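You operate a simulated robot arm through the tools that you are given. There is no shell and no other tool.

You run a simulated robot arm. Do the job below in one go: nothing can be reset, and whatever is moved stays where it is left.

TASK
Pack the scarf that the lid's card names and fasten the suitcase.
Fine: shut the lid and turn both catches level.

The check looks at the end state, three seconds after you hand in, the way a careful person would. Anything else that was tipped, shoved, dropped, spilled or broken makes it a failure. A push-on lid holds only when it is set on centred and level and pressed home; a screw cap is set on level and turned clockwise until tight.

THE ROBOT
A 7-joint arm with a two-finger parallel gripper, fixed in place. Base frame: the origin is at the foot of the arm, x ahead of it, y to its left, z up. Lengths are in m, angles in degrees, forces in N, time in s.
Its first joint turns from -132.0 to 132.0 degrees. Payload 3.91 kg.
The tool frame sits at the grasp point between the pads (the TCP): z along the fingers, y along the line on which they close. The tips reach 0.03 m beyond it. Largest opening 0.11 m; finger width 0.02, thickness 0.01; the body of the gripper, 0.048 by 0.112 m, starts 0.055 m behind the TCP.
Orientation is told as [roll, pitch, yaw] about the base's x, y, z axes, in that order, counted from this pose: with the fingers straight down and closing along the base's y, the tool's x points along the base's -x, its y along +y and its z along -z.

THE INTERFACE
- The arm moves only by the tool send_rows. Its argument "targets" is a list of rows, each a list of 7 numbers: the shift along the base's x, y, z in m, then the turn, a rotation vector about the base's x, y, z in degrees, then the opening in per cent of the stroke, from 0 (shut) to 100 (fully open). In form: [[dx, dy, dz, ax, ay, az, claw], ...]. A call has 1 to 20 rows; each row shifts and turns the commanded pose from where the row before left it. Rows are played at 5 a second. More than 0.05 m and 8.6 degrees between two rows, or a gripper value outside its range, and nothing of the call is played. A pose out of reach is approached as far as the arm can. The call stops where the force on the tool passes 40 N (or 10 N more than at its start, if that is more) or the arm is blocked; 0.2 s more then pass. The fingers move at their own pace (about 0.108 m/s each) and stop on an object; they squeeze with about 29 N. The grip force told is the motor's: it shows also when the fingers shut on nothing. Time passes only in rows, and 0.2 s behind the last, so rows that do not move let the fingers close. The reply holds the time, the measured pose of the TCP, the force on the tool along the base axes, the opening and the grip force, in the units named above and with some noise, with the torque about the TCP (base axes, N m) and any sound that the robot's microphone picked up.
- Cameras (640 x 400 px; columns grow to the right, rows downward): "scene" is fixed at [0.3982, -0.4944, 1.3882]; the picture's right is [1.00, -0.08, 0.00], its down [-0.03, -0.36, -0.93] and it looks along [0.07, 0.93, -0.36] (base axes); focal length 331 px, centre (320, 200). "wrist" rides on the gripper at [0.072, 0.017, -0.103] in the tool frame; the picture's right is [-0.23, 0.97, 0.00], its down [-0.76, -0.18, -0.62] and it looks along [-0.61, -0.14, 0.78] (tool axes); focal length 222 px, centre (320, 200).
- camera(camera): a new picture of that camera. No time passes.
- locate(camera, pixels): there is no depth. For up to 12 entries [column, row, z] of the newest picture of that camera ("zoom" is the newest enlarged one), the place [x, y] in the base frame at which the ray of that pixel passes the height z, good to about 0.003 m, but the place of the scene camera against the robot may be out by one fixed shift of up to 0.012 m in any direction. No time passes.
- enlarge(camera, box): a new picture of the part [left, top, right, bottom] of that camera's present view, enlarged. No time passes.
- job_done(): hands the job in; it is judged then, once.

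Open the gripper and draw the arm clear of the work before you hand the job in, unless the task says otherwise.

The tools are called by a JSON object that holds its "op" and its "data". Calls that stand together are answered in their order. send_rows: Moves the arm, as the interface text tells. Its arguments: {"type":"object","properties":{"targets":{"type":"array","items":{"type":"array","items":{"type":"number"}}}},"required":["targets"]} The other tools are called the same way: camera (camera) takes a picture; locate (camera, pixels) gives the place at which the rays of pixels pass given heights; enlarge (camera, box) takes an enlarged picture of a part of a camera's view; job_done () hands the job in.

At the start:

```text
time_s: 0.0
tool_pos: [0.1306, 0.5231, 1.1898]
orientation: [-0.1, 0.0, -0.1]
force: [0.5, 0.9, 0.0]
ft_torque: [-0.03, 0.02, 0.01]
width: 0.1101
grasp_force: 0.0
```

scene: 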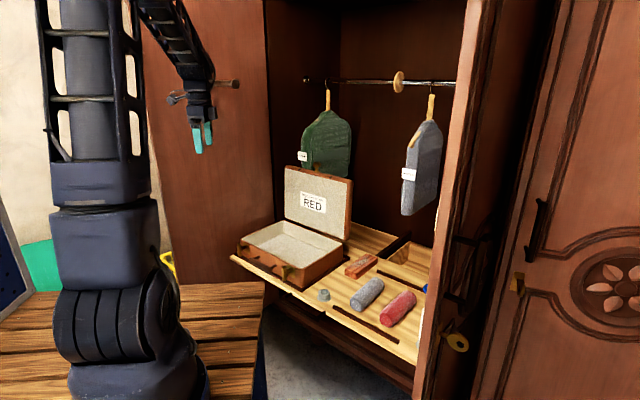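
wrist: 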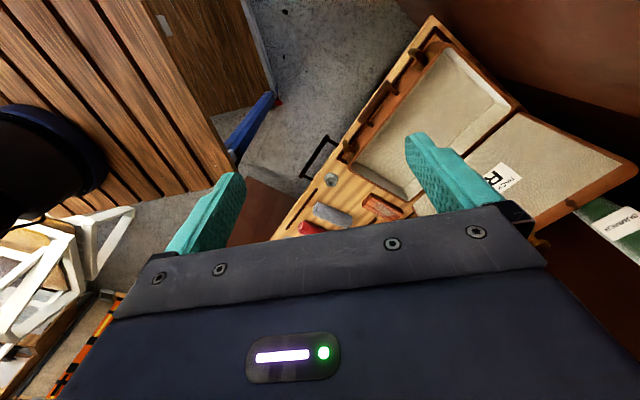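

The card in the lid (scene about 313,203) reads RED, and rolled scarves lie around (370,293), (398,308). I will enlarge the work area to see the details.

{"op": "enlarge", "data": {"camera": "scene", "box": [220, 150, 460, 370]}}

{"op": "enlarge", "data": {"camera": "scene", "box": [280, 160, 350, 220]}}

{"op": "enlarge", "data": {"camera": "wrist", "box": [260, 20, 640, 260]}}

```text
1.82 times, centred on (340, 260) of scene
```

zoom: 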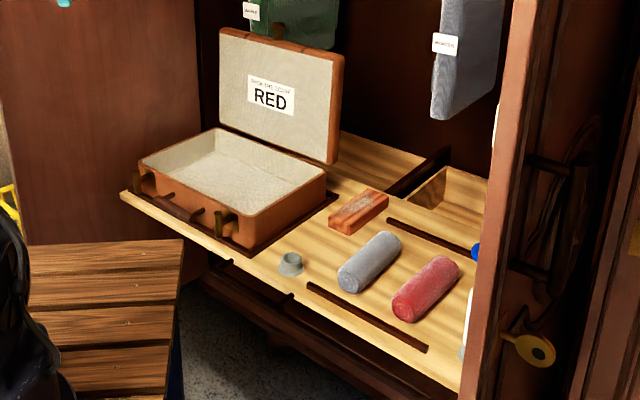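

```text
6.67 times, centred on (315, 190) of scene
```

zoom: 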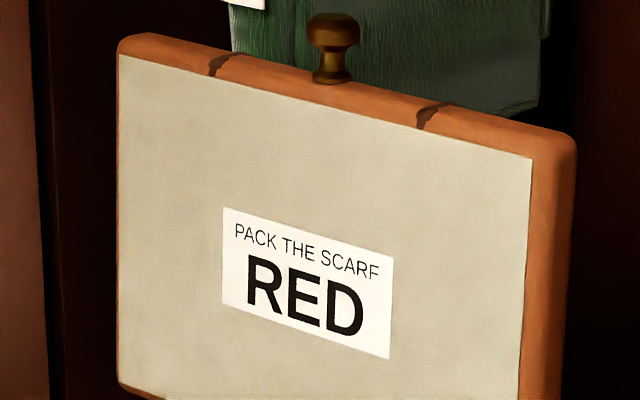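

```text
1.67 times, centred on (450, 140) of wrist
```

zoom: 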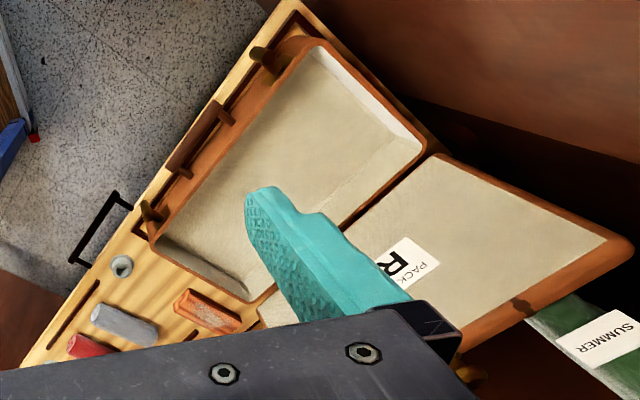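

The card says "PACK THE SCARF RED". I need the shelf height, so I compare rays of the same points (grey cup, red and grey scarf, box corners) from both cameras at several heights.

{"op": "locate", "data": {"camera": "scene", "pixels": [[324, 292, 0.4], [324, 292, 0.5], [324, 292, 0.6], [324, 292, 0.7], [238, 247, 0.5], [238, 247, 0.7], [303, 285, 0.5], [303, 285, 0.7], [351, 178, 0.7], [351, 178, 0.9], [398, 308, 0.5], [398, 308, 0.7]]}}

{"op": "locate", "data": {"camera": "wrist", "pixels": [[332, 180, 0.4], [332, 180, 0.5], [332, 180, 0.6], [332, 180, 0.7], [332, 216, 0.5], [332, 216, 0.7], [637, 166, 0.7], [637, 166, 0.9], [515, 105, 0.5], [515, 105, 0.7]]}}

```text
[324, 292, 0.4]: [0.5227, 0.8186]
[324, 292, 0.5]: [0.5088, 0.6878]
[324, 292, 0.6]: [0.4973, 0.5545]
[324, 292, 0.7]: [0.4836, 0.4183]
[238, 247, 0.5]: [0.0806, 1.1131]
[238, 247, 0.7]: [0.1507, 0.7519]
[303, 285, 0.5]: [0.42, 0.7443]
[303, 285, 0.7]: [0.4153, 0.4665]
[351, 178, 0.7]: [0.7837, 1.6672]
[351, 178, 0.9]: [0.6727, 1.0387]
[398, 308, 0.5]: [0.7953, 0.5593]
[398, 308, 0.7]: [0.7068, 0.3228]
```

```text
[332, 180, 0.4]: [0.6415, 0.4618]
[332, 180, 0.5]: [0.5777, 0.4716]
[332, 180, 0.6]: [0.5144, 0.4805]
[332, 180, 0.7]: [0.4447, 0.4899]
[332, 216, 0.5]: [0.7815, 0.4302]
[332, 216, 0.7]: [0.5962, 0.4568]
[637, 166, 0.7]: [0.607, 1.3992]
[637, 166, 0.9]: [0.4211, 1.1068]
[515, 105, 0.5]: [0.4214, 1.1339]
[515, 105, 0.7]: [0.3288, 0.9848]
```

Cup rays meet near (0.49, 0.485) at z≈0.645, so the shelf is at about 0.62, and the wardrobe faces the arm at about 45°. I draw slightly back from the panel and yaw 45° in free air for a square wrist view.

{"op": "send_rows", "data": {"targets": [[0.01, -0.03, 0, 0, 0, 0, 100], [0.01, -0.03, 0, 0, 0, 7.5, 100], [0.02, -0.03, 0, 0, 0, 7.5, 100], [0.02, -0.03, 0, 0, 0, 7.5, 100], [0.02, -0.02, 0, 0, 0, 7.5, 100], [0.02, -0.02, 0, 0, 0, 7.5, 100], [0.02, -0.02, 0, 0, 0, 7.5, 100], [0, 0, 0, 0, 0, 0, 100]]}}

{"op": "camera", "data": {"camera": "wrist"}}

{"op": "camera", "data": {"camera": "scene"}}

```text
time_s: 1.8
tool_pos: [0.2512, 0.3415, 1.1865]
orientation: [0.0, 0.0, 45.2]
force: [-0.6, 0.2, 0.5]
ft_torque: [0.02, 0.02, -0.02]
width: 0.1102
grasp_force: 0.0
```

```text
taken
```

wrist: 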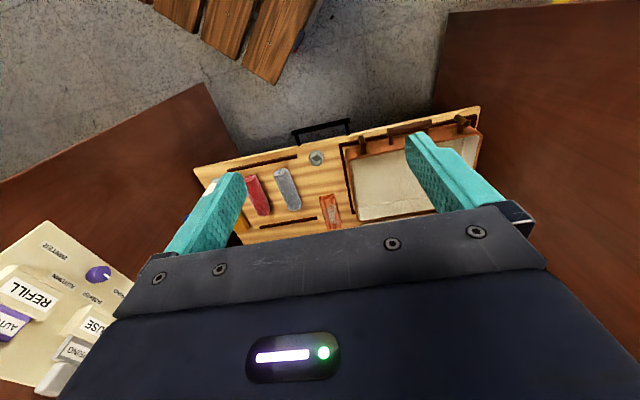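

```text
taken
```

scene: 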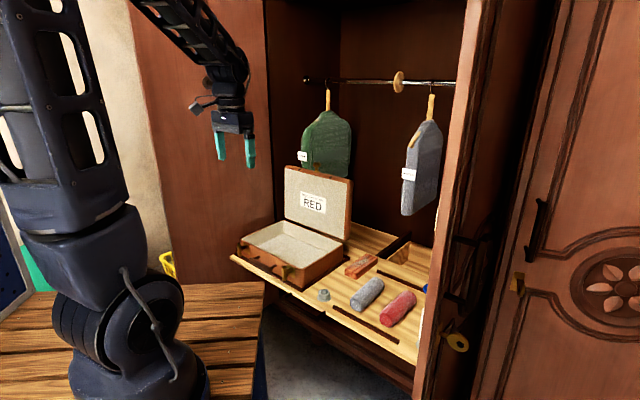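

The wrist view now shows the shelf squarely: red scarf (257,195), grey scarf (288,188), brush (330,210), case (410,180). I enlarge it for accurate positions.

{"op": "enlarge", "data": {"camera": "wrist", "box": [190, 90, 500, 250]}}

{"op": "enlarge", "data": {"camera": "scene", "box": [225, 215, 345, 295]}}

{"op": "enlarge", "data": {"camera": "scene", "box": [310, 240, 450, 350]}}

```text
2.06 times, centred on (345, 170) of wrist
```

zoom: 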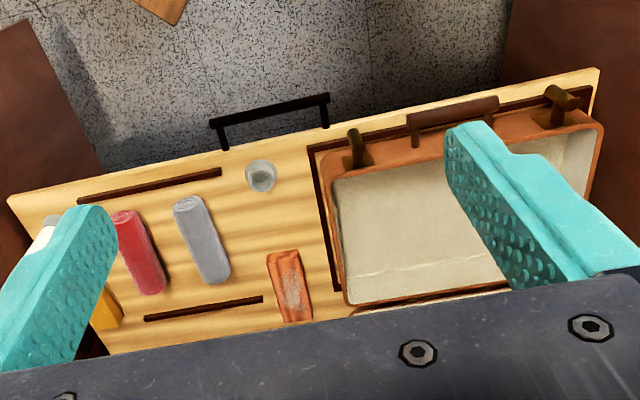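

```text
5.00 times, centred on (285, 255) of scene
```

zoom: 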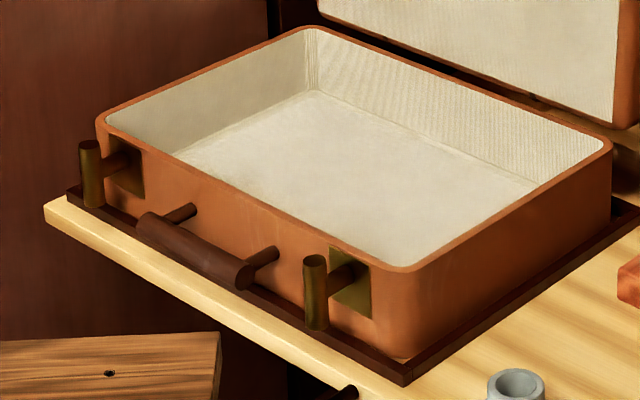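

```text
3.64 times, centred on (380, 295) of scene
```

zoom: 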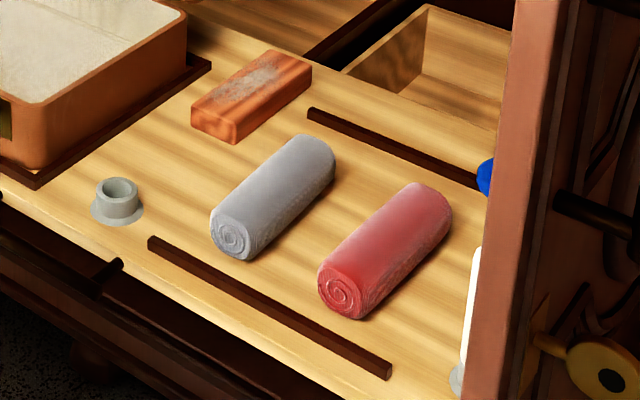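

I compute intersections for the shelf corner, cup and scarf ends from both cameras to settle the shelf height and the scene offset.

{"op": "locate", "data": {"camera": "wrist", "pixels": [[479.6, 106, 0.6], [479.6, 106, 0.65], [316, 153, 0.6], [316, 153, 0.65], [249.6, 176.3, 0.65], [263.6, 213.6, 0.65], [280, 168, 0.65], [295.5, 206.5, 0.65], [193.5, 169, 0.6], [193.5, 169, 0.65]]}}

{"op": "locate", "data": {"camera": "scene", "pixels": [[229.6, 255.6, 0.6], [229.6, 255.6, 0.65], [324.2, 291.2, 0.6], [324.2, 291.2, 0.65], [387, 322, 0.65], [408, 294, 0.65], [354, 303, 0.65], [379, 281, 0.65]]}}

```text
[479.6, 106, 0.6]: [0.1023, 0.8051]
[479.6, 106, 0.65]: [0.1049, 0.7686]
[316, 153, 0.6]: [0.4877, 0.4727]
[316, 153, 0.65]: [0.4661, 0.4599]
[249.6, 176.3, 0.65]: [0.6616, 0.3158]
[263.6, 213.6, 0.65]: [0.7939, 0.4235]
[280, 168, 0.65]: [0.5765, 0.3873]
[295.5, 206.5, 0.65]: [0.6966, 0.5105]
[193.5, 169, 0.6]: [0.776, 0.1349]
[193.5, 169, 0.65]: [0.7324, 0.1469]
```

```text
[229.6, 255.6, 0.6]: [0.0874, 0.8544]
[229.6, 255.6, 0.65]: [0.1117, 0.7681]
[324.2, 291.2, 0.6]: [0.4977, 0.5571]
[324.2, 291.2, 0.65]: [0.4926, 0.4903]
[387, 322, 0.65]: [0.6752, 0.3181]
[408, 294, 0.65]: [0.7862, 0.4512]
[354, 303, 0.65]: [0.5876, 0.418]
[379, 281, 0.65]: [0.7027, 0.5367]
```

The heights are still uncertain by a few cm, so I move the wrist camera closer over the front of the shelf (free space) to look at the scarves and case.

{"op": "send_rows", "data": {"targets": [[0.03, -0.012, -0.02, 0, 0, 0, 100], [0.03, -0.012, -0.02, 0, 0, 0, 100], [0.03, -0.012, -0.02, 0, 0, 0, 100], [0.03, -0.012, -0.025, 0, 0, 0, 100], [0.03, -0.012, -0.025, 0, 0, 0, 100], [0.03, -0.012, -0.025, 0, 0, 0, 100], [0.03, -0.012, -0.025, 0, 0, 0, 100], [0.03, -0.01, -0.025, 0, 0, 0, 100], [0, 0, 0, 0, 0, 0, 100]]}}

{"op": "camera", "data": {"camera": "wrist"}}

{"op": "camera", "data": {"camera": "scene"}}

```text
time_s: 3.8
tool_pos: [0.4882, 0.2474, 1.0018]
orientation: [0.1, 0.0, 45.1]
force: [0.4, 0.5, 0.4]
ft_torque: [0.02, 0.03, -0.01]
width: 0.11
grasp_force: 0.1
```

```text
taken
```

wrist: 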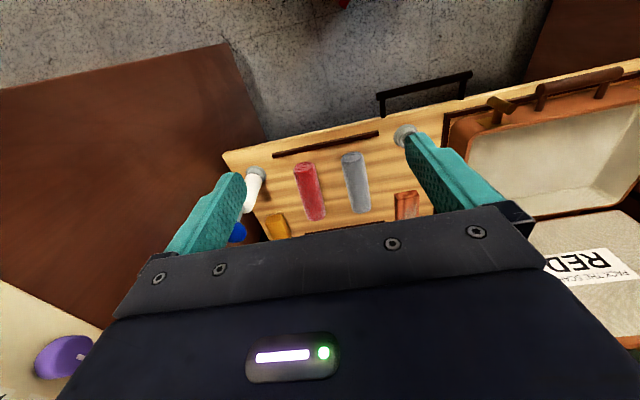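

```text
taken
```

scene: 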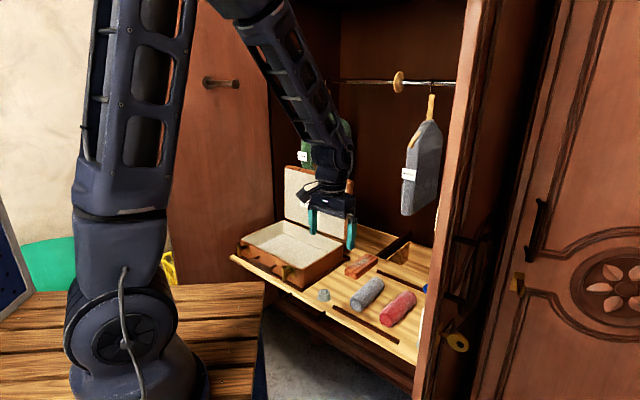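

{"op": "enlarge", "data": {"camera": "wrist", "box": [210, 120, 450, 250]}}

{"op": "enlarge", "data": {"camera": "wrist", "box": [440, 50, 640, 320]}}

```text
2.67 times, centred on (330, 185) of wrist
```

zoom: 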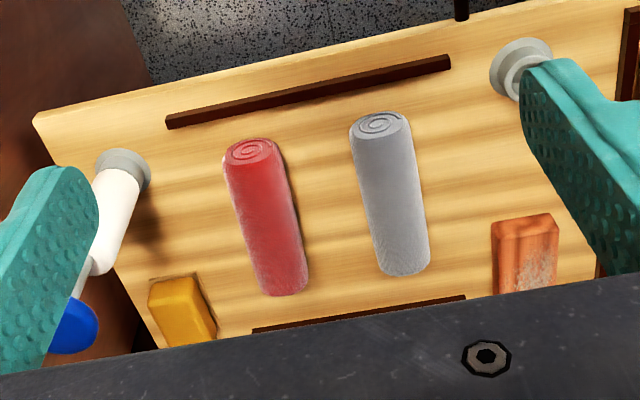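

```text
1.48 times, centred on (540, 185) of wrist
```

zoom: 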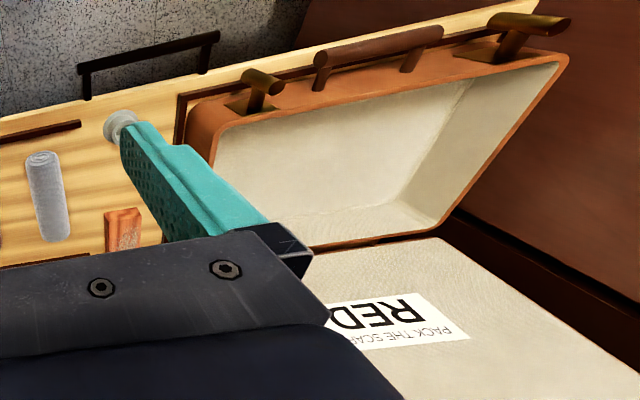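

Now I match the front dark strip ends, cup and scarves between this closer wrist view and the scene view.

{"op": "locate", "data": {"camera": "wrist", "pixels": [[273, 155.8, 0.6], [273, 155.8, 0.65], [378.7, 133.3, 0.6], [378.7, 133.3, 0.65], [223.3, 155, 0.6], [223.3, 155, 0.65], [303.8, 166.3, 0.65], [303.8, 166.3, 0.68], [321, 217, 0.65], [321, 217, 0.68]]}}

{"op": "locate", "data": {"camera": "scene", "pixels": [[399.2, 342.3, 0.6], [399.2, 342.3, 0.65], [333.3, 306, 0.6], [333.3, 306, 0.65]]}}

```text
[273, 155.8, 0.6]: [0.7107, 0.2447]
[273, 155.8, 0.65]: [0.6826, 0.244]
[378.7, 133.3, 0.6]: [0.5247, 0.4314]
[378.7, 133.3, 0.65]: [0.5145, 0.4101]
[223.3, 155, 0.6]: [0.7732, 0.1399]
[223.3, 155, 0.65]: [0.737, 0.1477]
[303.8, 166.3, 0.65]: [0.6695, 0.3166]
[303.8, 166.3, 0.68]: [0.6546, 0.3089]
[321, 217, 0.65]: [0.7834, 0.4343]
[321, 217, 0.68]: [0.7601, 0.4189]
```

```text
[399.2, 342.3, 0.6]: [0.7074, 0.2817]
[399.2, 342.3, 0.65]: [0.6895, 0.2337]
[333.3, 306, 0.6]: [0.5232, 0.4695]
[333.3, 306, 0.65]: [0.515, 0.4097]
```

Strip ends agree at z≈0.65 and the furniture is at exactly 45°. Now I locate the case's rim corners at candidate heights.

{"op": "locate", "data": {"camera": "scene", "pixels": [[302, 286, 0.65], [300, 269, 0.7], [300, 269, 0.73], [300, 269, 0.76], [343, 245, 0.73], [343, 245, 0.76], [240.6, 239, 0.73], [240.6, 239, 0.76], [290, 220.6, 0.73], [290, 220.6, 0.76]]}}

{"op": "locate", "data": {"camera": "wrist", "pixels": [[452, 125.5, 0.7], [452, 125.5, 0.73], [452, 125.5, 0.76], [706, 94, 0.73], [482.6, 210.7, 0.73], [482.6, 210.7, 0.76]]}}

```text
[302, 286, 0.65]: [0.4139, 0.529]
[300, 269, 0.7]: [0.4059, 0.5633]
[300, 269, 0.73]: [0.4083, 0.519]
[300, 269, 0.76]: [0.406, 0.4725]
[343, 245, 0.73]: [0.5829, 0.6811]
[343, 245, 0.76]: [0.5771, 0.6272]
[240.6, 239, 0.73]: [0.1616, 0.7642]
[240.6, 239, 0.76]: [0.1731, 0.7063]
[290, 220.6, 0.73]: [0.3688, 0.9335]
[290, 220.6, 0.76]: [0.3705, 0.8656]
```

```text
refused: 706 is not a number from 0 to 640
```

{"op": "locate", "data": {"camera": "wrist", "pixels": [[452, 125.5, 0.7], [452, 125.5, 0.73], [452, 125.5, 0.76], [482.6, 210.7, 0.73], [482.6, 210.7, 0.76], [503, 102, 0.73], [503, 102, 0.76], [503, 102, 0.7]]}}

```text
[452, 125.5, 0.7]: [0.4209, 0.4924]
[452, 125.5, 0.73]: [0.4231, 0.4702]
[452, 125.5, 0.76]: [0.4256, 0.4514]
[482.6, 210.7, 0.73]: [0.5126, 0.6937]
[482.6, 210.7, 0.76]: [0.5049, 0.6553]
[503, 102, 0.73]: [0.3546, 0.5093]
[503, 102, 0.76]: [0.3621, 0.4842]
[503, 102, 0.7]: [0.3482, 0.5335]
```

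The case rim is about 0.35 × 0.24 m around (0.38, 0.72). Before grasping, I check the hanging coat and the white bottle near the red scarf for clearance.

{"op": "locate", "data": {"camera": "scene", "pixels": [[415, 214, 0.8], [415, 214, 0.9], [415, 214, 1.0], [430, 121, 1.1], [430, 121, 1.2], [348, 166, 0.8], [348, 166, 0.9], [348, 166, 1.0]]}}

{"op": "locate", "data": {"camera": "wrist", "pixels": [[255.8, 172, 0.65], [240, 235, 0.65], [240, 235, 0.75], [240, 235, 0.85]]}}

{"op": "enlarge", "data": {"camera": "scene", "box": [280, 60, 480, 300]}}

```text
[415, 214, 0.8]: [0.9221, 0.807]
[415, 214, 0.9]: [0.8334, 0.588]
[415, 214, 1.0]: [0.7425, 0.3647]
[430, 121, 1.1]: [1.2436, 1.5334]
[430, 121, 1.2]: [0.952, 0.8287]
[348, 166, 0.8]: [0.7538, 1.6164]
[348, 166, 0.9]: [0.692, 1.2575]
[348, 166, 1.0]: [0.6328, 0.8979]
```

```text
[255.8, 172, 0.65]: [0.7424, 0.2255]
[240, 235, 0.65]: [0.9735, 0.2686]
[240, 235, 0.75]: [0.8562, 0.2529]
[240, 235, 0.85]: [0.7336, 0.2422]
```

```text
1.67 times, centred on (380, 180) of scene
```

zoom: 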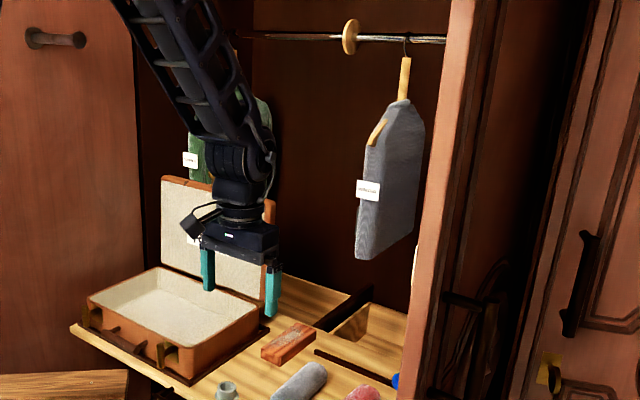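

Coat and bottle are clear of the scarf position (scarf centre ≈ (0.714, 0.368), axis along 45°). I move above the red scarf at z≈0.85 with the opening at 85 %.

{"op": "send_rows", "data": {"targets": [[0.032, 0.017, -0.02, 0, 0, 0, 85], [0.032, 0.017, -0.02, 0, 0, 0, 85], [0.032, 0.017, -0.02, 0, 0, 0, 85], [0.032, 0.017, -0.02, 0, 0, 0, 85], [0.032, 0.017, -0.02, 0, 0, 0, 85], [0.032, 0.017, -0.02, 0, 0, 0, 85], [0.034, 0.019, -0.03, 0, 0, 0, 85], [0, 0, 0, 0, 0, 0, 85]]}}

{"op": "camera", "data": {"camera": "wrist"}}

{"op": "camera", "data": {"camera": "scene"}}

```text
time_s: 5.6
tool_pos: [0.7139, 0.3705, 0.8537]
orientation: [0.0, 0.0, 45.0]
force: [0.1, -0.5, 0.1]
ft_torque: [0.01, -0.02, -0.01]
width: 0.0934
grasp_force: 0.0
```

```text
taken
```

wrist: 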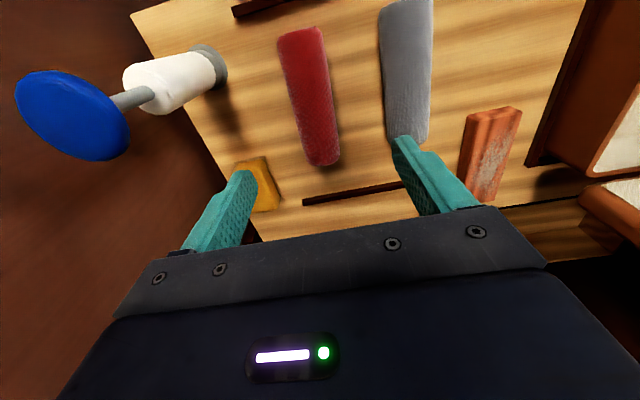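

```text
taken
```

scene: 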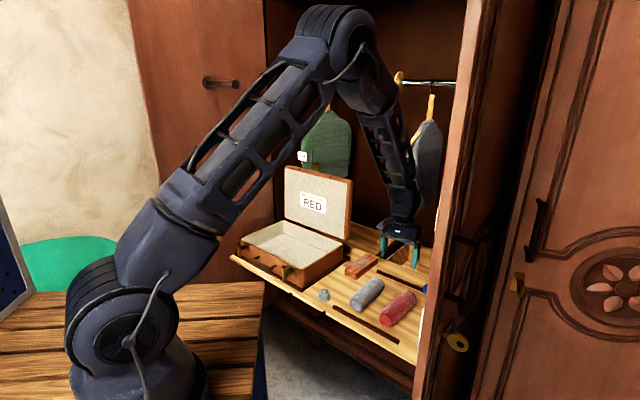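

The scarf runs from (300,30) to (321,165) in the wrist view, slightly left of the TCP column. I locate its centreline and tilt at mid-height.

{"op": "locate", "data": {"camera": "wrist", "pixels": [[277, 37, 0.67], [326, 29, 0.67], [302, 33, 0.67], [303, 161, 0.67], [341, 157, 0.67], [322, 160, 0.67], [308, 96, 0.695], [379, 15, 0.67], [432, 10, 0.67], [120, 110, 0.85], [195, 53, 0.65]]}}

{"op": "enlarge", "data": {"camera": "wrist", "box": [230, 0, 450, 190]}}

```text
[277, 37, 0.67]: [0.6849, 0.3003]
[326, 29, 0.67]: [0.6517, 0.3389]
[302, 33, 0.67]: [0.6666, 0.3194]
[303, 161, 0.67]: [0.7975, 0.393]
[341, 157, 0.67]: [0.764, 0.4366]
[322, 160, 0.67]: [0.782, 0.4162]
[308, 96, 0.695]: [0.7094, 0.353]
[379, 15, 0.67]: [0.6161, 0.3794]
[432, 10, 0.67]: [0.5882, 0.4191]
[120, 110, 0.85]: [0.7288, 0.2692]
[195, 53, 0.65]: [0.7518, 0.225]
```

```text
2.11 times, centred on (340, 95) of wrist
```

zoom: 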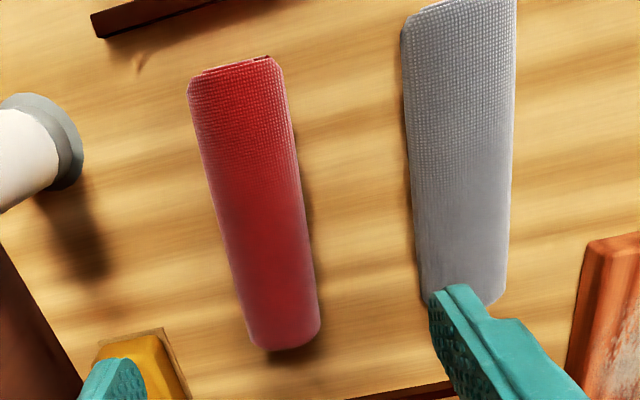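

The red scarf's centre is (0.7245, 0.3675), with its axis at about 40°. I align (−5° yaw, small shift) and descend to z≈0.70.

{"op": "send_rows", "data": {"targets": [[0.0105, -0.003, -0.02, 0, 0, -4.7, 80], [0, 0, -0.04, 0, 0, 0, 80], [0, 0, -0.04, 0, 0, 0, 80], [0, 0, -0.03, 0, 0, 0, 80], [0, 0, -0.02, 0, 0, 0, 80], [0, 0, 0, 0, 0, 0, 80]]}}

{"op": "camera", "data": {"camera": "wrist"}}

{"op": "enlarge", "data": {"camera": "scene", "box": [320, 200, 460, 340]}}

```text
time_s: 7.0
tool_pos: [0.7276, 0.3667, 0.7034]
orientation: [0.0, 0.0, 40.3]
force: [0.7, 0.2, -0.2]
ft_torque: [0.03, 0.02, 0.0]
width: 0.0877
grasp_force: 0.0
```

```text
taken
```

wrist: 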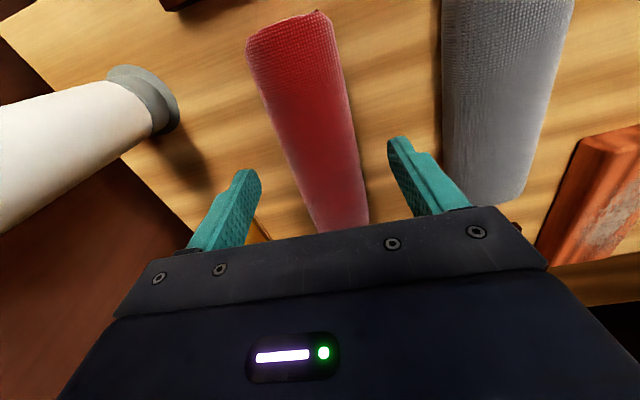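

```text
2.86 times, centred on (390, 270) of scene
```

zoom: 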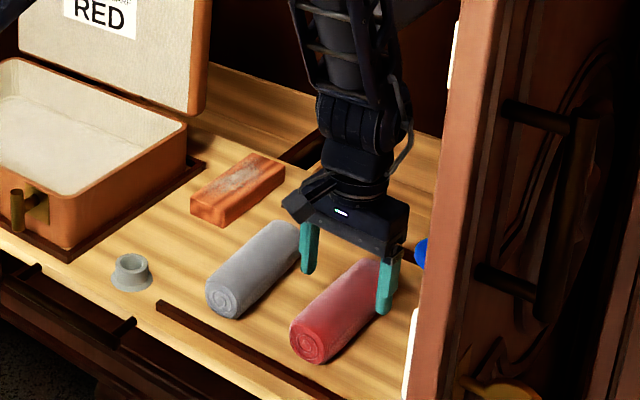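

Fingertips straddle the scarf, but seem toward its rear half. I locate the scarf's visible edges in the closer view to refine the position.

{"op": "locate", "data": {"camera": "wrist", "pixels": [[246, 42, 0.67], [330, 15, 0.67], [288, 28, 0.67], [288, 28, 0.69], [280, 130, 0.67], [350, 112, 0.67], [315, 121, 0.69], [312, 205, 0.67], [366, 195, 0.67], [140, 100, 0.66]]}}

{"op": "locate", "data": {"camera": "zoom", "pixels": [[308, 270, 0.673], [385, 310, 0.673], [290, 325, 0.67], [325, 355, 0.67], [395, 265, 0.67], [375, 258, 0.69]]}}

```text
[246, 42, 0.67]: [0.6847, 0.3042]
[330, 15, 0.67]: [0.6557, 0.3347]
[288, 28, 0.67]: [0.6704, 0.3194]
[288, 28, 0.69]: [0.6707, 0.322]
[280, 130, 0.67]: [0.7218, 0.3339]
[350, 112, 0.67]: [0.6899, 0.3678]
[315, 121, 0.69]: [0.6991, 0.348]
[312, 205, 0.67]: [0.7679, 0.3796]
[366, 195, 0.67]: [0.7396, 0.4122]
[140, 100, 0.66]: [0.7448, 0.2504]
```

```text
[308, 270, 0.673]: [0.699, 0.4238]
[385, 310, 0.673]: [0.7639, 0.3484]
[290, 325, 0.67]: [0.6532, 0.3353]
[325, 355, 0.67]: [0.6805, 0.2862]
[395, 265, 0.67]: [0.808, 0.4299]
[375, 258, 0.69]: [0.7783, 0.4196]
```

The TCP is within 3 mm of the scarf centre, the axis at about 42°. I lower 17 mm and close.

{"op": "send_rows", "data": {"targets": [[-0.001, 0.002, -0.009, 0, 0, 1.5, 80], [0, 0, -0.008, 0, 0, 0, 80], [0, 0, 0, 0, 0, 0, 60], [0, 0, 0, 0, 0, 0, 40], [0, 0, 0, 0, 0, 0, 25], [0, 0, 0, 0, 0, 0, 25], [0, 0, 0, 0, 0, 0, 25]]}}

{"op": "camera", "data": {"camera": "wrist"}}

```text
time_s: 8.6
tool_pos: [0.7261, 0.3675, 0.687]
orientation: [0.0, 0.0, 41.7]
force: [-0.2, 0.5, -0.2]
ft_torque: [0.07, 0.0, 0.05]
width: 0.0535
grasp_force: 28.7
```

```text
taken
```

wrist: 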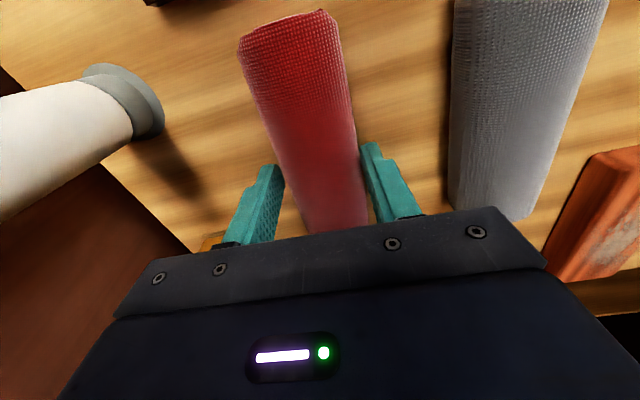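

The grip holds at 53.5 mm with 28.7 N. I lift straight up and look.

{"op": "send_rows", "data": {"targets": [[0, 0, 0.01, 0, 0, 0, 25], [0, 0, 0.02, 0, 0, 0, 25], [0, 0, 0.04, 0, 0, 0, 25], [0, 0, 0.04, 0, 0, 0, 25], [0, 0, 0.04, 0, 0, 0, 25], [0, 0, 0.04, 0, 0, 0, 25], [0, 0, 0.04, 0, 0, 0, 25], [0, 0, 0, 0, 0, 0, 25]]}}

{"op": "camera", "data": {"camera": "wrist"}}

{"op": "camera", "data": {"camera": "scene"}}

```text
time_s: 10.4
tool_pos: [0.7262, 0.3693, 0.9142]
orientation: [-0.1, 0.0, 41.7]
force: [0.8, -0.2, -1.0]
ft_torque: [0.04, 0.04, 0.0]
width: 0.0534
grasp_force: 28.8
```

```text
taken
```

wrist: 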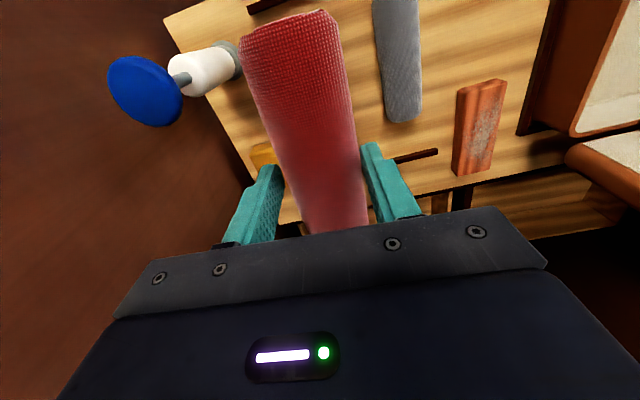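

```text
taken
```

scene: 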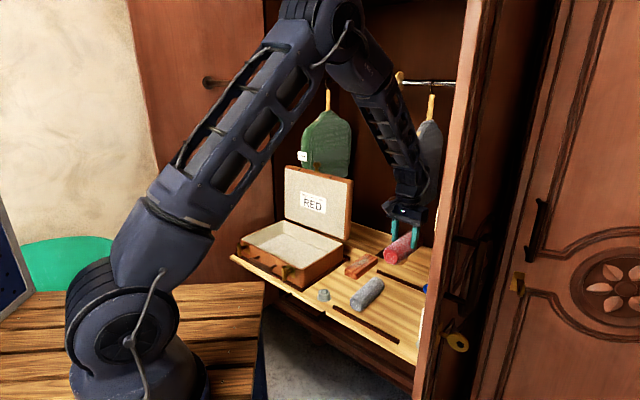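

The scarf is held and clear. I carry it up and over toward the front of the case at z≈1.03, staying in front of the lid, to see the case from above.

{"op": "send_rows", "data": {"targets": [[-0.04, 0, 0.02, 0, 0, 0.5, 25], [-0.045, 0, 0.02, 0, 0, 0.5, 25], [-0.045, 0.005, 0.02, 0, 0, 0.5, 25], [-0.045, 0.01, 0.02, 0, 0, 0.5, 25], [-0.045, 0.01, 0.02, 0, 0, 0.5, 25], [-0.045, 0.01, 0.02, 0, 0, 0.5, 25], [-0.045, 0.01, 0, 0, 0, 0.5, 25], [-0.045, 0.01, 0, 0, 0, 0, 25], [0, 0, 0, 0, 0, 0, 25]]}}

{"op": "camera", "data": {"camera": "wrist"}}

{"op": "camera", "data": {"camera": "scene"}}

```text
refused: row 4 steps farther than a row can; nothing moved
```

```text
taken
```

wrist: 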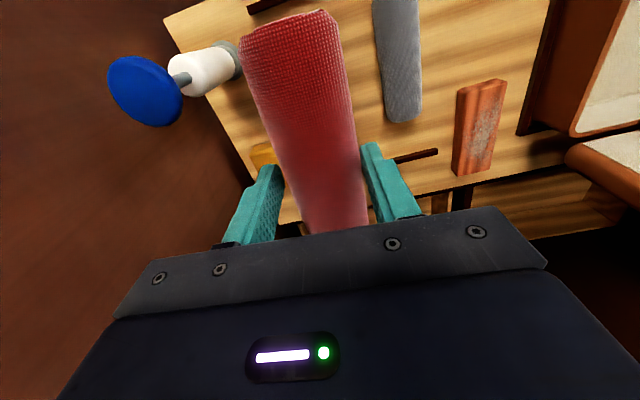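

```text
taken
```

scene: 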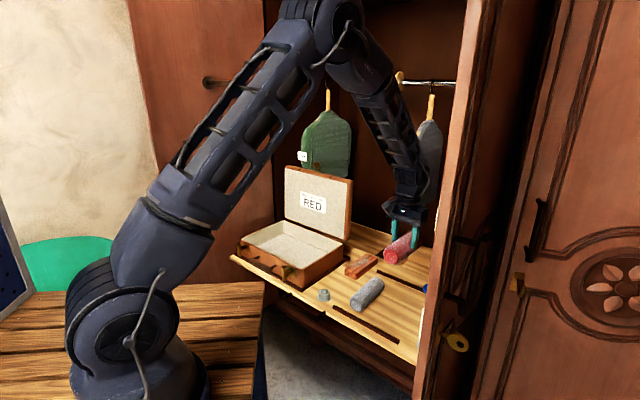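

A row was slightly too long, so nothing moved; I resend with smaller steps.

{"op": "send_rows", "data": {"targets": [[-0.035, 0, 0.015, 0, 0, 0.5, 25], [-0.04, 0, 0.015, 0, 0, 0.5, 25], [-0.04, 0.005, 0.015, 0, 0, 0.5, 25], [-0.04, 0.008, 0.015, 0, 0, 0.5, 25], [-0.04, 0.008, 0.015, 0, 0, 0.5, 25], [-0.04, 0.008, 0.015, 0, 0, 0.5, 25], [-0.04, 0.01, 0.01, 0, 0, 0.5, 25], [-0.04, 0.01, 0.01, 0, 0, 0, 25], [-0.03, 0.01, 0, 0, 0, 0, 25], [0, 0, 0, 0, 0, 0, 25]]}}

{"op": "camera", "data": {"camera": "wrist"}}

{"op": "camera", "data": {"camera": "scene"}}

```text
time_s: 12.6
tool_pos: [0.3804, 0.4257, 1.024]
orientation: [-0.1, 0.1, 45.3]
force: [-0.2, -0.6, -1.7]
ft_torque: [0.0, -0.03, -0.01]
width: 0.0534
grasp_force: 28.7
```

```text
taken
```

wrist: 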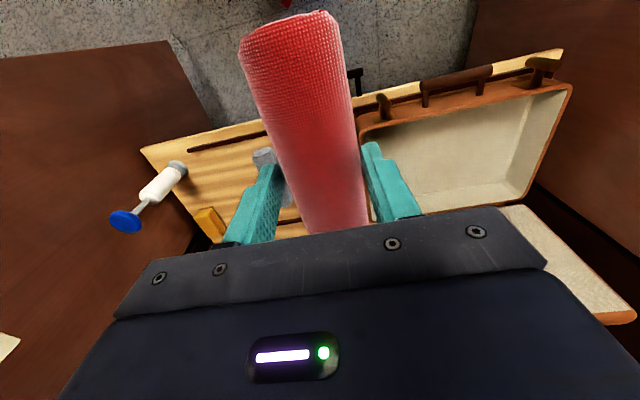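

```text
taken
```

scene: 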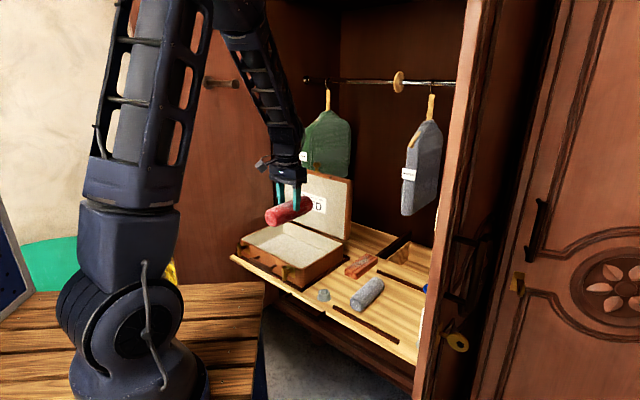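

The case is now visible at right, rim running (360,125)–(570,90)–(500,205). I enlarge it for corner positions.

{"op": "enlarge", "data": {"camera": "wrist", "box": [340, 40, 640, 230]}}

```text
2.11 times, centred on (490, 135) of wrist
```

zoom: 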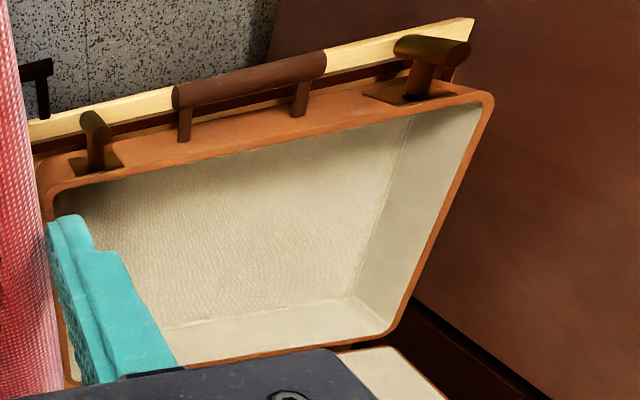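

{"op": "locate", "data": {"camera": "zoom", "pixels": [[490, 96, 0.72], [490, 96, 0.76], [40, 190, 0.72], [40, 190, 0.76], [395, 334, 0.72], [395, 334, 0.76], [355, 297, 0.65], [355, 297, 0.67], [72, 385, 0.72], [72, 385, 0.76], [442, 355, 0.74], [160, 325, 0.66]]}}

```text
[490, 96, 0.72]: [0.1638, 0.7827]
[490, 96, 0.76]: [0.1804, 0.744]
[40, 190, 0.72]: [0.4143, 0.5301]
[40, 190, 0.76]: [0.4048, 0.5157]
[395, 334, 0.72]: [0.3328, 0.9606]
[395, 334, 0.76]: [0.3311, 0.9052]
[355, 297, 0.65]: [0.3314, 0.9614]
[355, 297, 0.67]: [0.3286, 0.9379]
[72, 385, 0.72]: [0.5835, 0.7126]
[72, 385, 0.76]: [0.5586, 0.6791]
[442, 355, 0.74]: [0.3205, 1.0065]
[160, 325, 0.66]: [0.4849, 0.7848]
```

The rim spans u −0.43…−0.085, v 0.664…0.905, so the case centre is ≈(0.373, 0.738), with rim z≈0.73. I carry the scarf over it at z≈0.90.

{"op": "send_rows", "data": {"targets": [[-0.001, 0.039, -0.01, 0, 0, 0, 25], [-0.001, 0.039, -0.01, 0, 0, 0, 25], [-0.001, 0.039, -0.015, 0, 0, 0, 25], [-0.001, 0.039, -0.015, 0, 0, 0, 25], [-0.001, 0.039, -0.015, 0, 0, 0, 25], [-0.001, 0.039, -0.015, 0, 0, 0, 25], [-0.001, 0.039, -0.02, 0, 0, 0, 25], [-0.001, 0.039, -0.02, 0, 0, 0, 25], [0, 0, 0, 0, 0, 0, 25]]}}

{"op": "camera", "data": {"camera": "wrist"}}

{"op": "camera", "data": {"camera": "scene"}}

```text
time_s: 14.6
tool_pos: [0.3697, 0.7412, 0.9046]
orientation: [0.0, 0.0, 45.4]
force: [-0.8, -0.7, -1.9]
ft_torque: [0.0, -0.02, 0.03]
width: 0.0535
grasp_force: 29.0
```

```text
taken
```

wrist: 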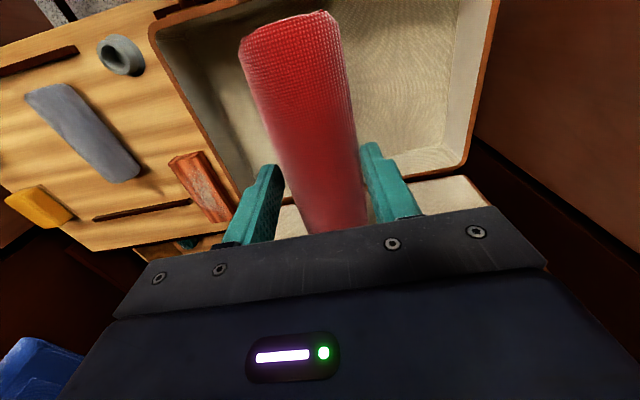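

```text
taken
```

scene: 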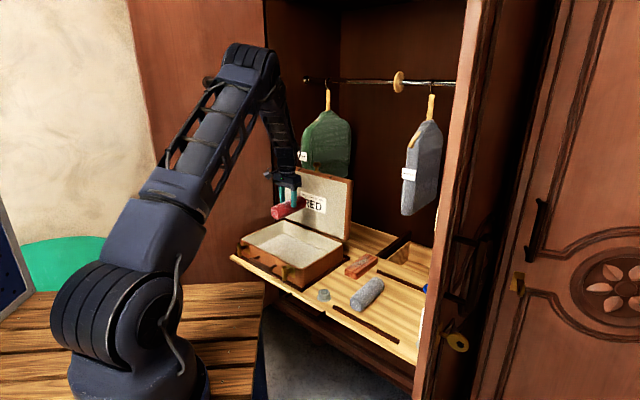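

The scarf hangs inside the rim outline. I check the rim edges against the scarf with locate, then descend.

{"op": "locate", "data": {"camera": "wrist", "pixels": [[440, 172, 0.73], [240, 188, 0.73], [155, 35, 0.73], [497, 10, 0.73], [468, 160, 0.73]]}}

{"op": "send_rows", "data": {"targets": [[0, 0, -0.03, 0, 0, 0, 25], [0, 0, -0.03, 0, 0, 0, 25], [0, 0, -0.03, 0, 0, 0, 25], [0, 0, -0.03, 0, 0, 0, 25], [0, 0, -0.02, 0, 0, 0, 25], [0, 0, 0, 0, 0, 0, 25]]}}

{"op": "camera", "data": {"camera": "wrist"}}

{"op": "enlarge", "data": {"camera": "scene", "box": [220, 150, 370, 300]}}

```text
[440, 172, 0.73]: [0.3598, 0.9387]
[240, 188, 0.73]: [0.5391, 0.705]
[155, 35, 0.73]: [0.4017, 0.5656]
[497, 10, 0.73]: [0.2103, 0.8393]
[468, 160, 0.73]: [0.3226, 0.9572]
```

```text
time_s: 16.0
tool_pos: [0.3719, 0.7399, 0.7644]
orientation: [0.0, 0.0, 45.4]
force: [-0.1, 0.3, -1.2]
ft_torque: [-0.04, -0.02, 0.01]
width: 0.0532
grasp_force: 29.1
```

```text
taken
```

wrist: 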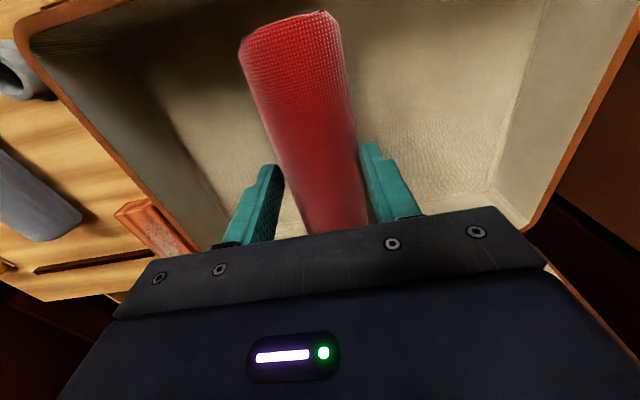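

```text
2.67 times, centred on (295, 225) of scene
```

zoom: 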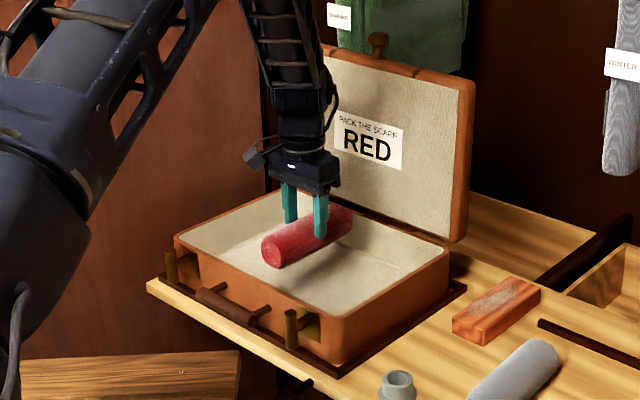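

The scarf is inside the rim outline and clear of the walls. I lower further to about z=0.715, then check the force.

{"op": "send_rows", "data": {"targets": [[0, 0, -0.02, 0, 0, 0, 25], [0, 0, -0.02, 0, 0, 0, 25], [0, 0, -0.01, 0, 0, 0, 25], [0, 0, 0, 0, 0, 0, 25]]}}

{"op": "send_rows", "data": {"targets": [[0, 0, -0.005, 0, 0, 0, 25], [0, 0, 0, 0, 0, 0, 25]]}}

```text
time_s: 17.0
tool_pos: [0.3716, 0.7406, 0.7159]
orientation: [0.0, 0.0, 45.3]
force: [-0.4, 0.2, -1.1]
ft_torque: [-0.02, 0.02, 0.0]
width: 0.0535
grasp_force: 28.9
```

```text
time_s: 17.6
tool_pos: [0.3702, 0.7401, 0.7102]
orientation: [0.0, 0.1, 45.4]
force: [-0.5, 0.7, -2.1]
ft_torque: [0.0, 0.03, 0.02]
width: 0.0535
grasp_force: 28.7
```

No contact yet at z=0.710; I step down in 3 mm steps.

{"op": "send_rows", "data": {"targets": [[0, 0, -0.003, 0, 0, 0, 25], [0, 0, -0.003, 0, 0, 0, 25], [0, 0, 0, 0, 0, 0, 25]]}}

{"op": "enlarge", "data": {"camera": "scene", "box": [220, 190, 340, 290]}}

{"op": "camera", "data": {"camera": "wrist"}}

```text
time_s: 18.4
tool_pos: [0.3719, 0.7387, 0.7047]
orientation: [0.0, 0.0, 45.4]
force: [0.8, -0.3, -1.0]
ft_torque: [-0.01, -0.01, 0.02]
width: 0.0532
grasp_force: 28.9
```

```text
4.00 times, centred on (280, 240) of scene
```

zoom: 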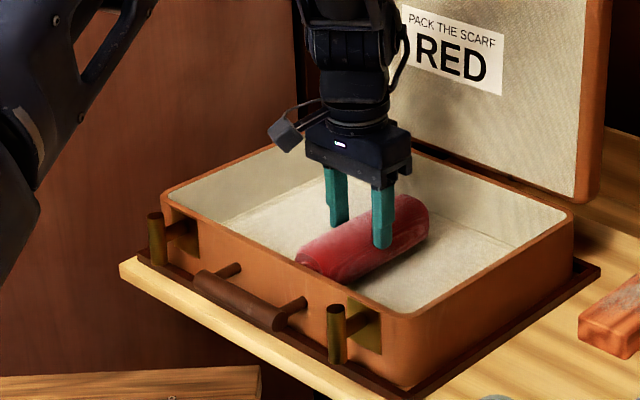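

```text
taken
```

wrist: 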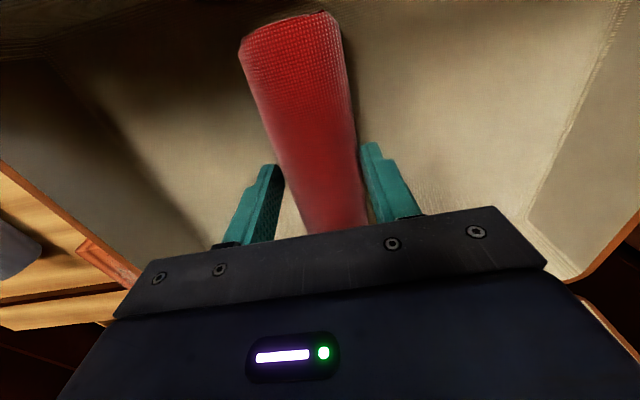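

The scarf's shadow is closing in, still no contact force. I continue down by 3 mm steps.

{"op": "send_rows", "data": {"targets": [[0, 0, -0.003, 0, 0, 0, 25], [0, 0, -0.003, 0, 0, 0, 25], [0, 0, 0, 0, 0, 0, 25]]}}

{"op": "send_rows", "data": {"targets": [[0, 0, -0.003, 0, 0, 0, 25], [0, 0, 0, 0, 0, 0, 25]]}}

```text
time_s: 19.2
tool_pos: [0.3703, 0.7395, 0.698]
orientation: [0.0, -0.1, 45.2]
force: [0.7, 0.6, -2.2]
ft_torque: [-0.01, 0.0, 0.0]
width: 0.0532
grasp_force: 29.5
```

```text
time_s: 19.8
tool_pos: [0.3718, 0.7392, 0.6959]
orientation: [0.0, 0.0, 45.3]
force: [0.4, 0.2, -1.3]
ft_torque: [0.01, 0.0, 0.02]
width: 0.0533
grasp_force: 29.4
```

{"op": "send_rows", "data": {"targets": [[0, 0, -0.002, 0, 0, 0, 25], [0, 0, 0, 0, 0, 0, 25]]}}

{"op": "send_rows", "data": {"targets": [[0, 0, -0.002, 0, 0, 0, 25], [0, 0, 0, 0, 0, 0, 25]]}}

```text
time_s: 20.4
tool_pos: [0.3718, 0.7387, 0.695]
orientation: [0.1, 0.0, 45.3]
force: [-0.3, -0.9, 5.9]
ft_torque: [-0.04, 0.16, 0.04]
width: 0.0535
grasp_force: 29.1
```

```text
time_s: 21.0
tool_pos: [0.3725, 0.74, 0.6947]
orientation: [0.0, -0.2, 45.2]
force: [-0.5, -2.6, 30.2]
ft_torque: [-0.28, 0.21, 0.03]
width: 0.0533
grasp_force: 28.8
```

Contact: +30 N at z=0.695, so the scarf rests on the floor. I ease up 3 mm, open, and withdraw upward.

{"op": "send_rows", "data": {"targets": [[0, 0, 0.003, 0, 0, 0, 25], [0, 0, 0, 0, 0, 0, 50], [0, 0, 0, 0, 0, 0, 75], [0, 0, 0, 0, 0, 0, 75], [0, 0, 0.02, 0, 0, 0, 75], [0, 0, 0.04, 0, 0, 0, 75], [0, 0, 0.04, 0, 0, 0, 75], [0, 0, 0.04, 0, 0, 0, 75], [0, 0, 0.04, 0, 0, 0, 75], [0, 0, 0.04, 0, 0, 0, 75], [0, 0, 0, 0, 0, 0, 75]]}}

{"op": "camera", "data": {"camera": "wrist"}}

{"op": "camera", "data": {"camera": "scene"}}

```text
time_s: 23.4
tool_pos: [0.3693, 0.7394, 0.9158]
orientation: [0.0, -0.1, 45.3]
force: [-0.3, 0.1, 0.2]
ft_torque: [-0.03, 0.01, 0.0]
width: 0.0826
grasp_force: 0.0
```

```text
taken
```

wrist: 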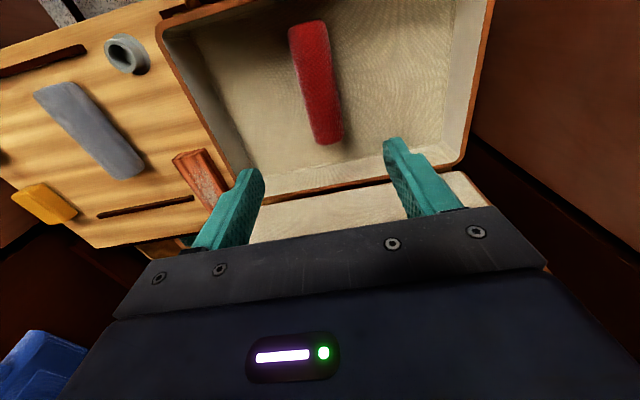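

```text
taken
```

scene: 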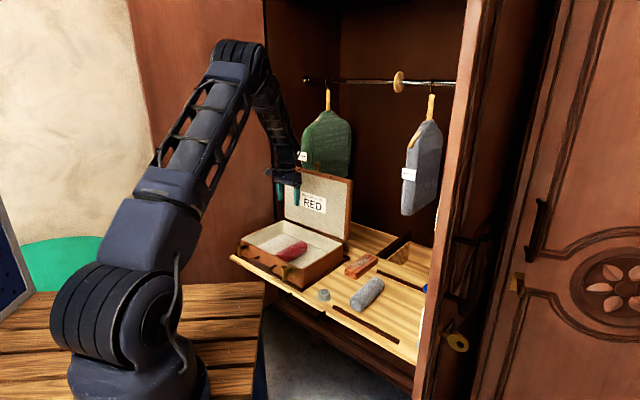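

The red scarf lies in the case. Next is the lid: I locate the knob (scene ≈(317,166)) and lid top corners along their rays, to be matched with the known case centreline u=−0.258.

{"op": "enlarge", "data": {"camera": "scene", "box": [275, 150, 365, 250]}}

{"op": "locate", "data": {"camera": "scene", "pixels": [[317, 163, 0.95], [317, 163, 1.0], [317, 163, 1.05], [316.5, 172, 0.95], [316.5, 172, 1.0], [352.5, 181, 0.95], [352.5, 181, 1.0], [285, 166, 0.95], [285, 166, 1.0], [317, 163, 1.02]]}}

```text
4.00 times, centred on (320, 200) of scene
```

zoom: 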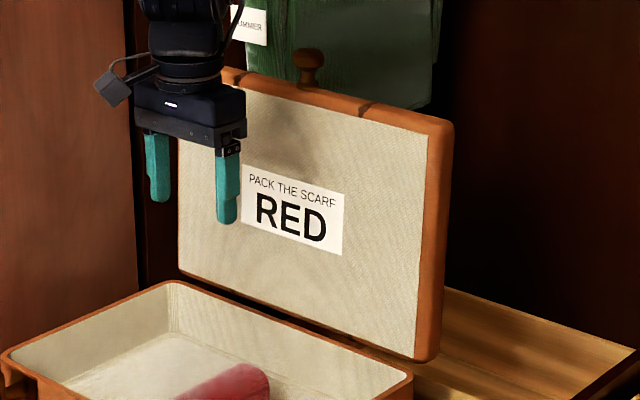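

```text
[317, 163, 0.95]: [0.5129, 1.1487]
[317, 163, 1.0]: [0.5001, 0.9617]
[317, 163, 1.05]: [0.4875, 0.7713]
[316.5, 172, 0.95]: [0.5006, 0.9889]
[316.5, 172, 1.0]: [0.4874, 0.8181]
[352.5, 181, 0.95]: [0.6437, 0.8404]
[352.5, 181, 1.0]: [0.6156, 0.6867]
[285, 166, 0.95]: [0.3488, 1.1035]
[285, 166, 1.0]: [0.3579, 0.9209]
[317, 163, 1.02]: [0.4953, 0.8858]
```

The knob top works out at about u=−0.258, v≈0.94, z≈1.01–1.03 on the lid's free edge, with the green coat at v≈0.99 behind it. To keep the gripper body clear of the coat I lift to z≈1.07 and tilt the tool 35° so it points forward-down.

{"op": "send_rows", "data": {"targets": [[0, 0, 0.03, 4.95, -4.95, 0, 75], [0, 0, 0.03, 4.95, -4.95, 0, 75], [0, 0, 0.03, 4.95, -4.95, 0, 75], [0, 0, 0.03, 4.95, -4.95, 0, 75], [0, 0, 0.03, 4.95, -4.95, 0, 75], [0, 0, 0, 0, 0, 0, 75]]}}

{"op": "camera", "data": {"camera": "wrist"}}

{"op": "camera", "data": {"camera": "scene"}}

```text
time_s: 24.8
tool_pos: [0.3709, 0.7399, 1.066]
orientation: [-0.2, -35.2, 45.3]
force: [0.5, -0.3, 0.2]
ft_torque: [-0.01, 0.0, 0.02]
width: 0.0824
grasp_force: 0.1
```

```text
taken
```

wrist: 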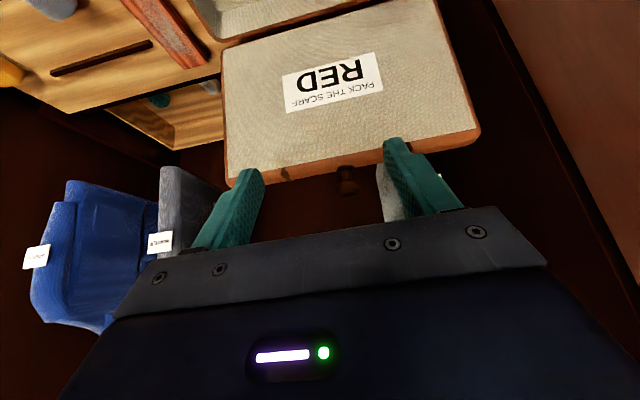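

```text
taken
```

scene: 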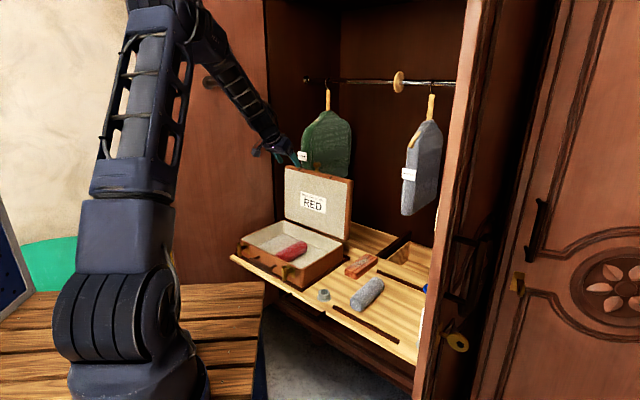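

The wrist view shows the knob at about (346,182) beyond the lid's free edge. I enlarge to pinpoint it.

{"op": "enlarge", "data": {"camera": "wrist", "box": [220, 90, 500, 240]}}

{"op": "enlarge", "data": {"camera": "scene", "box": [240, 100, 380, 200]}}

```text
2.29 times, centred on (360, 165) of wrist
```

zoom: 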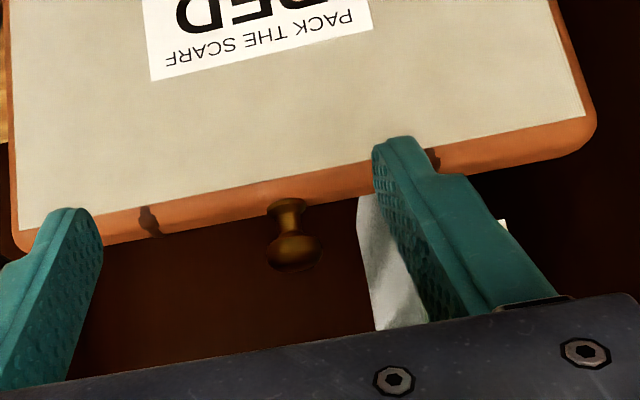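

```text
4.00 times, centred on (310, 150) of scene
```

zoom: 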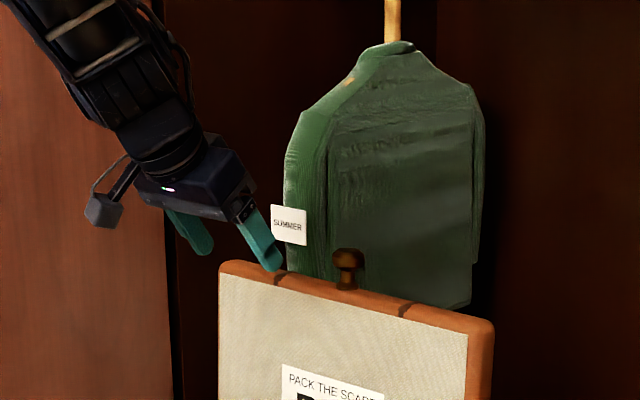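

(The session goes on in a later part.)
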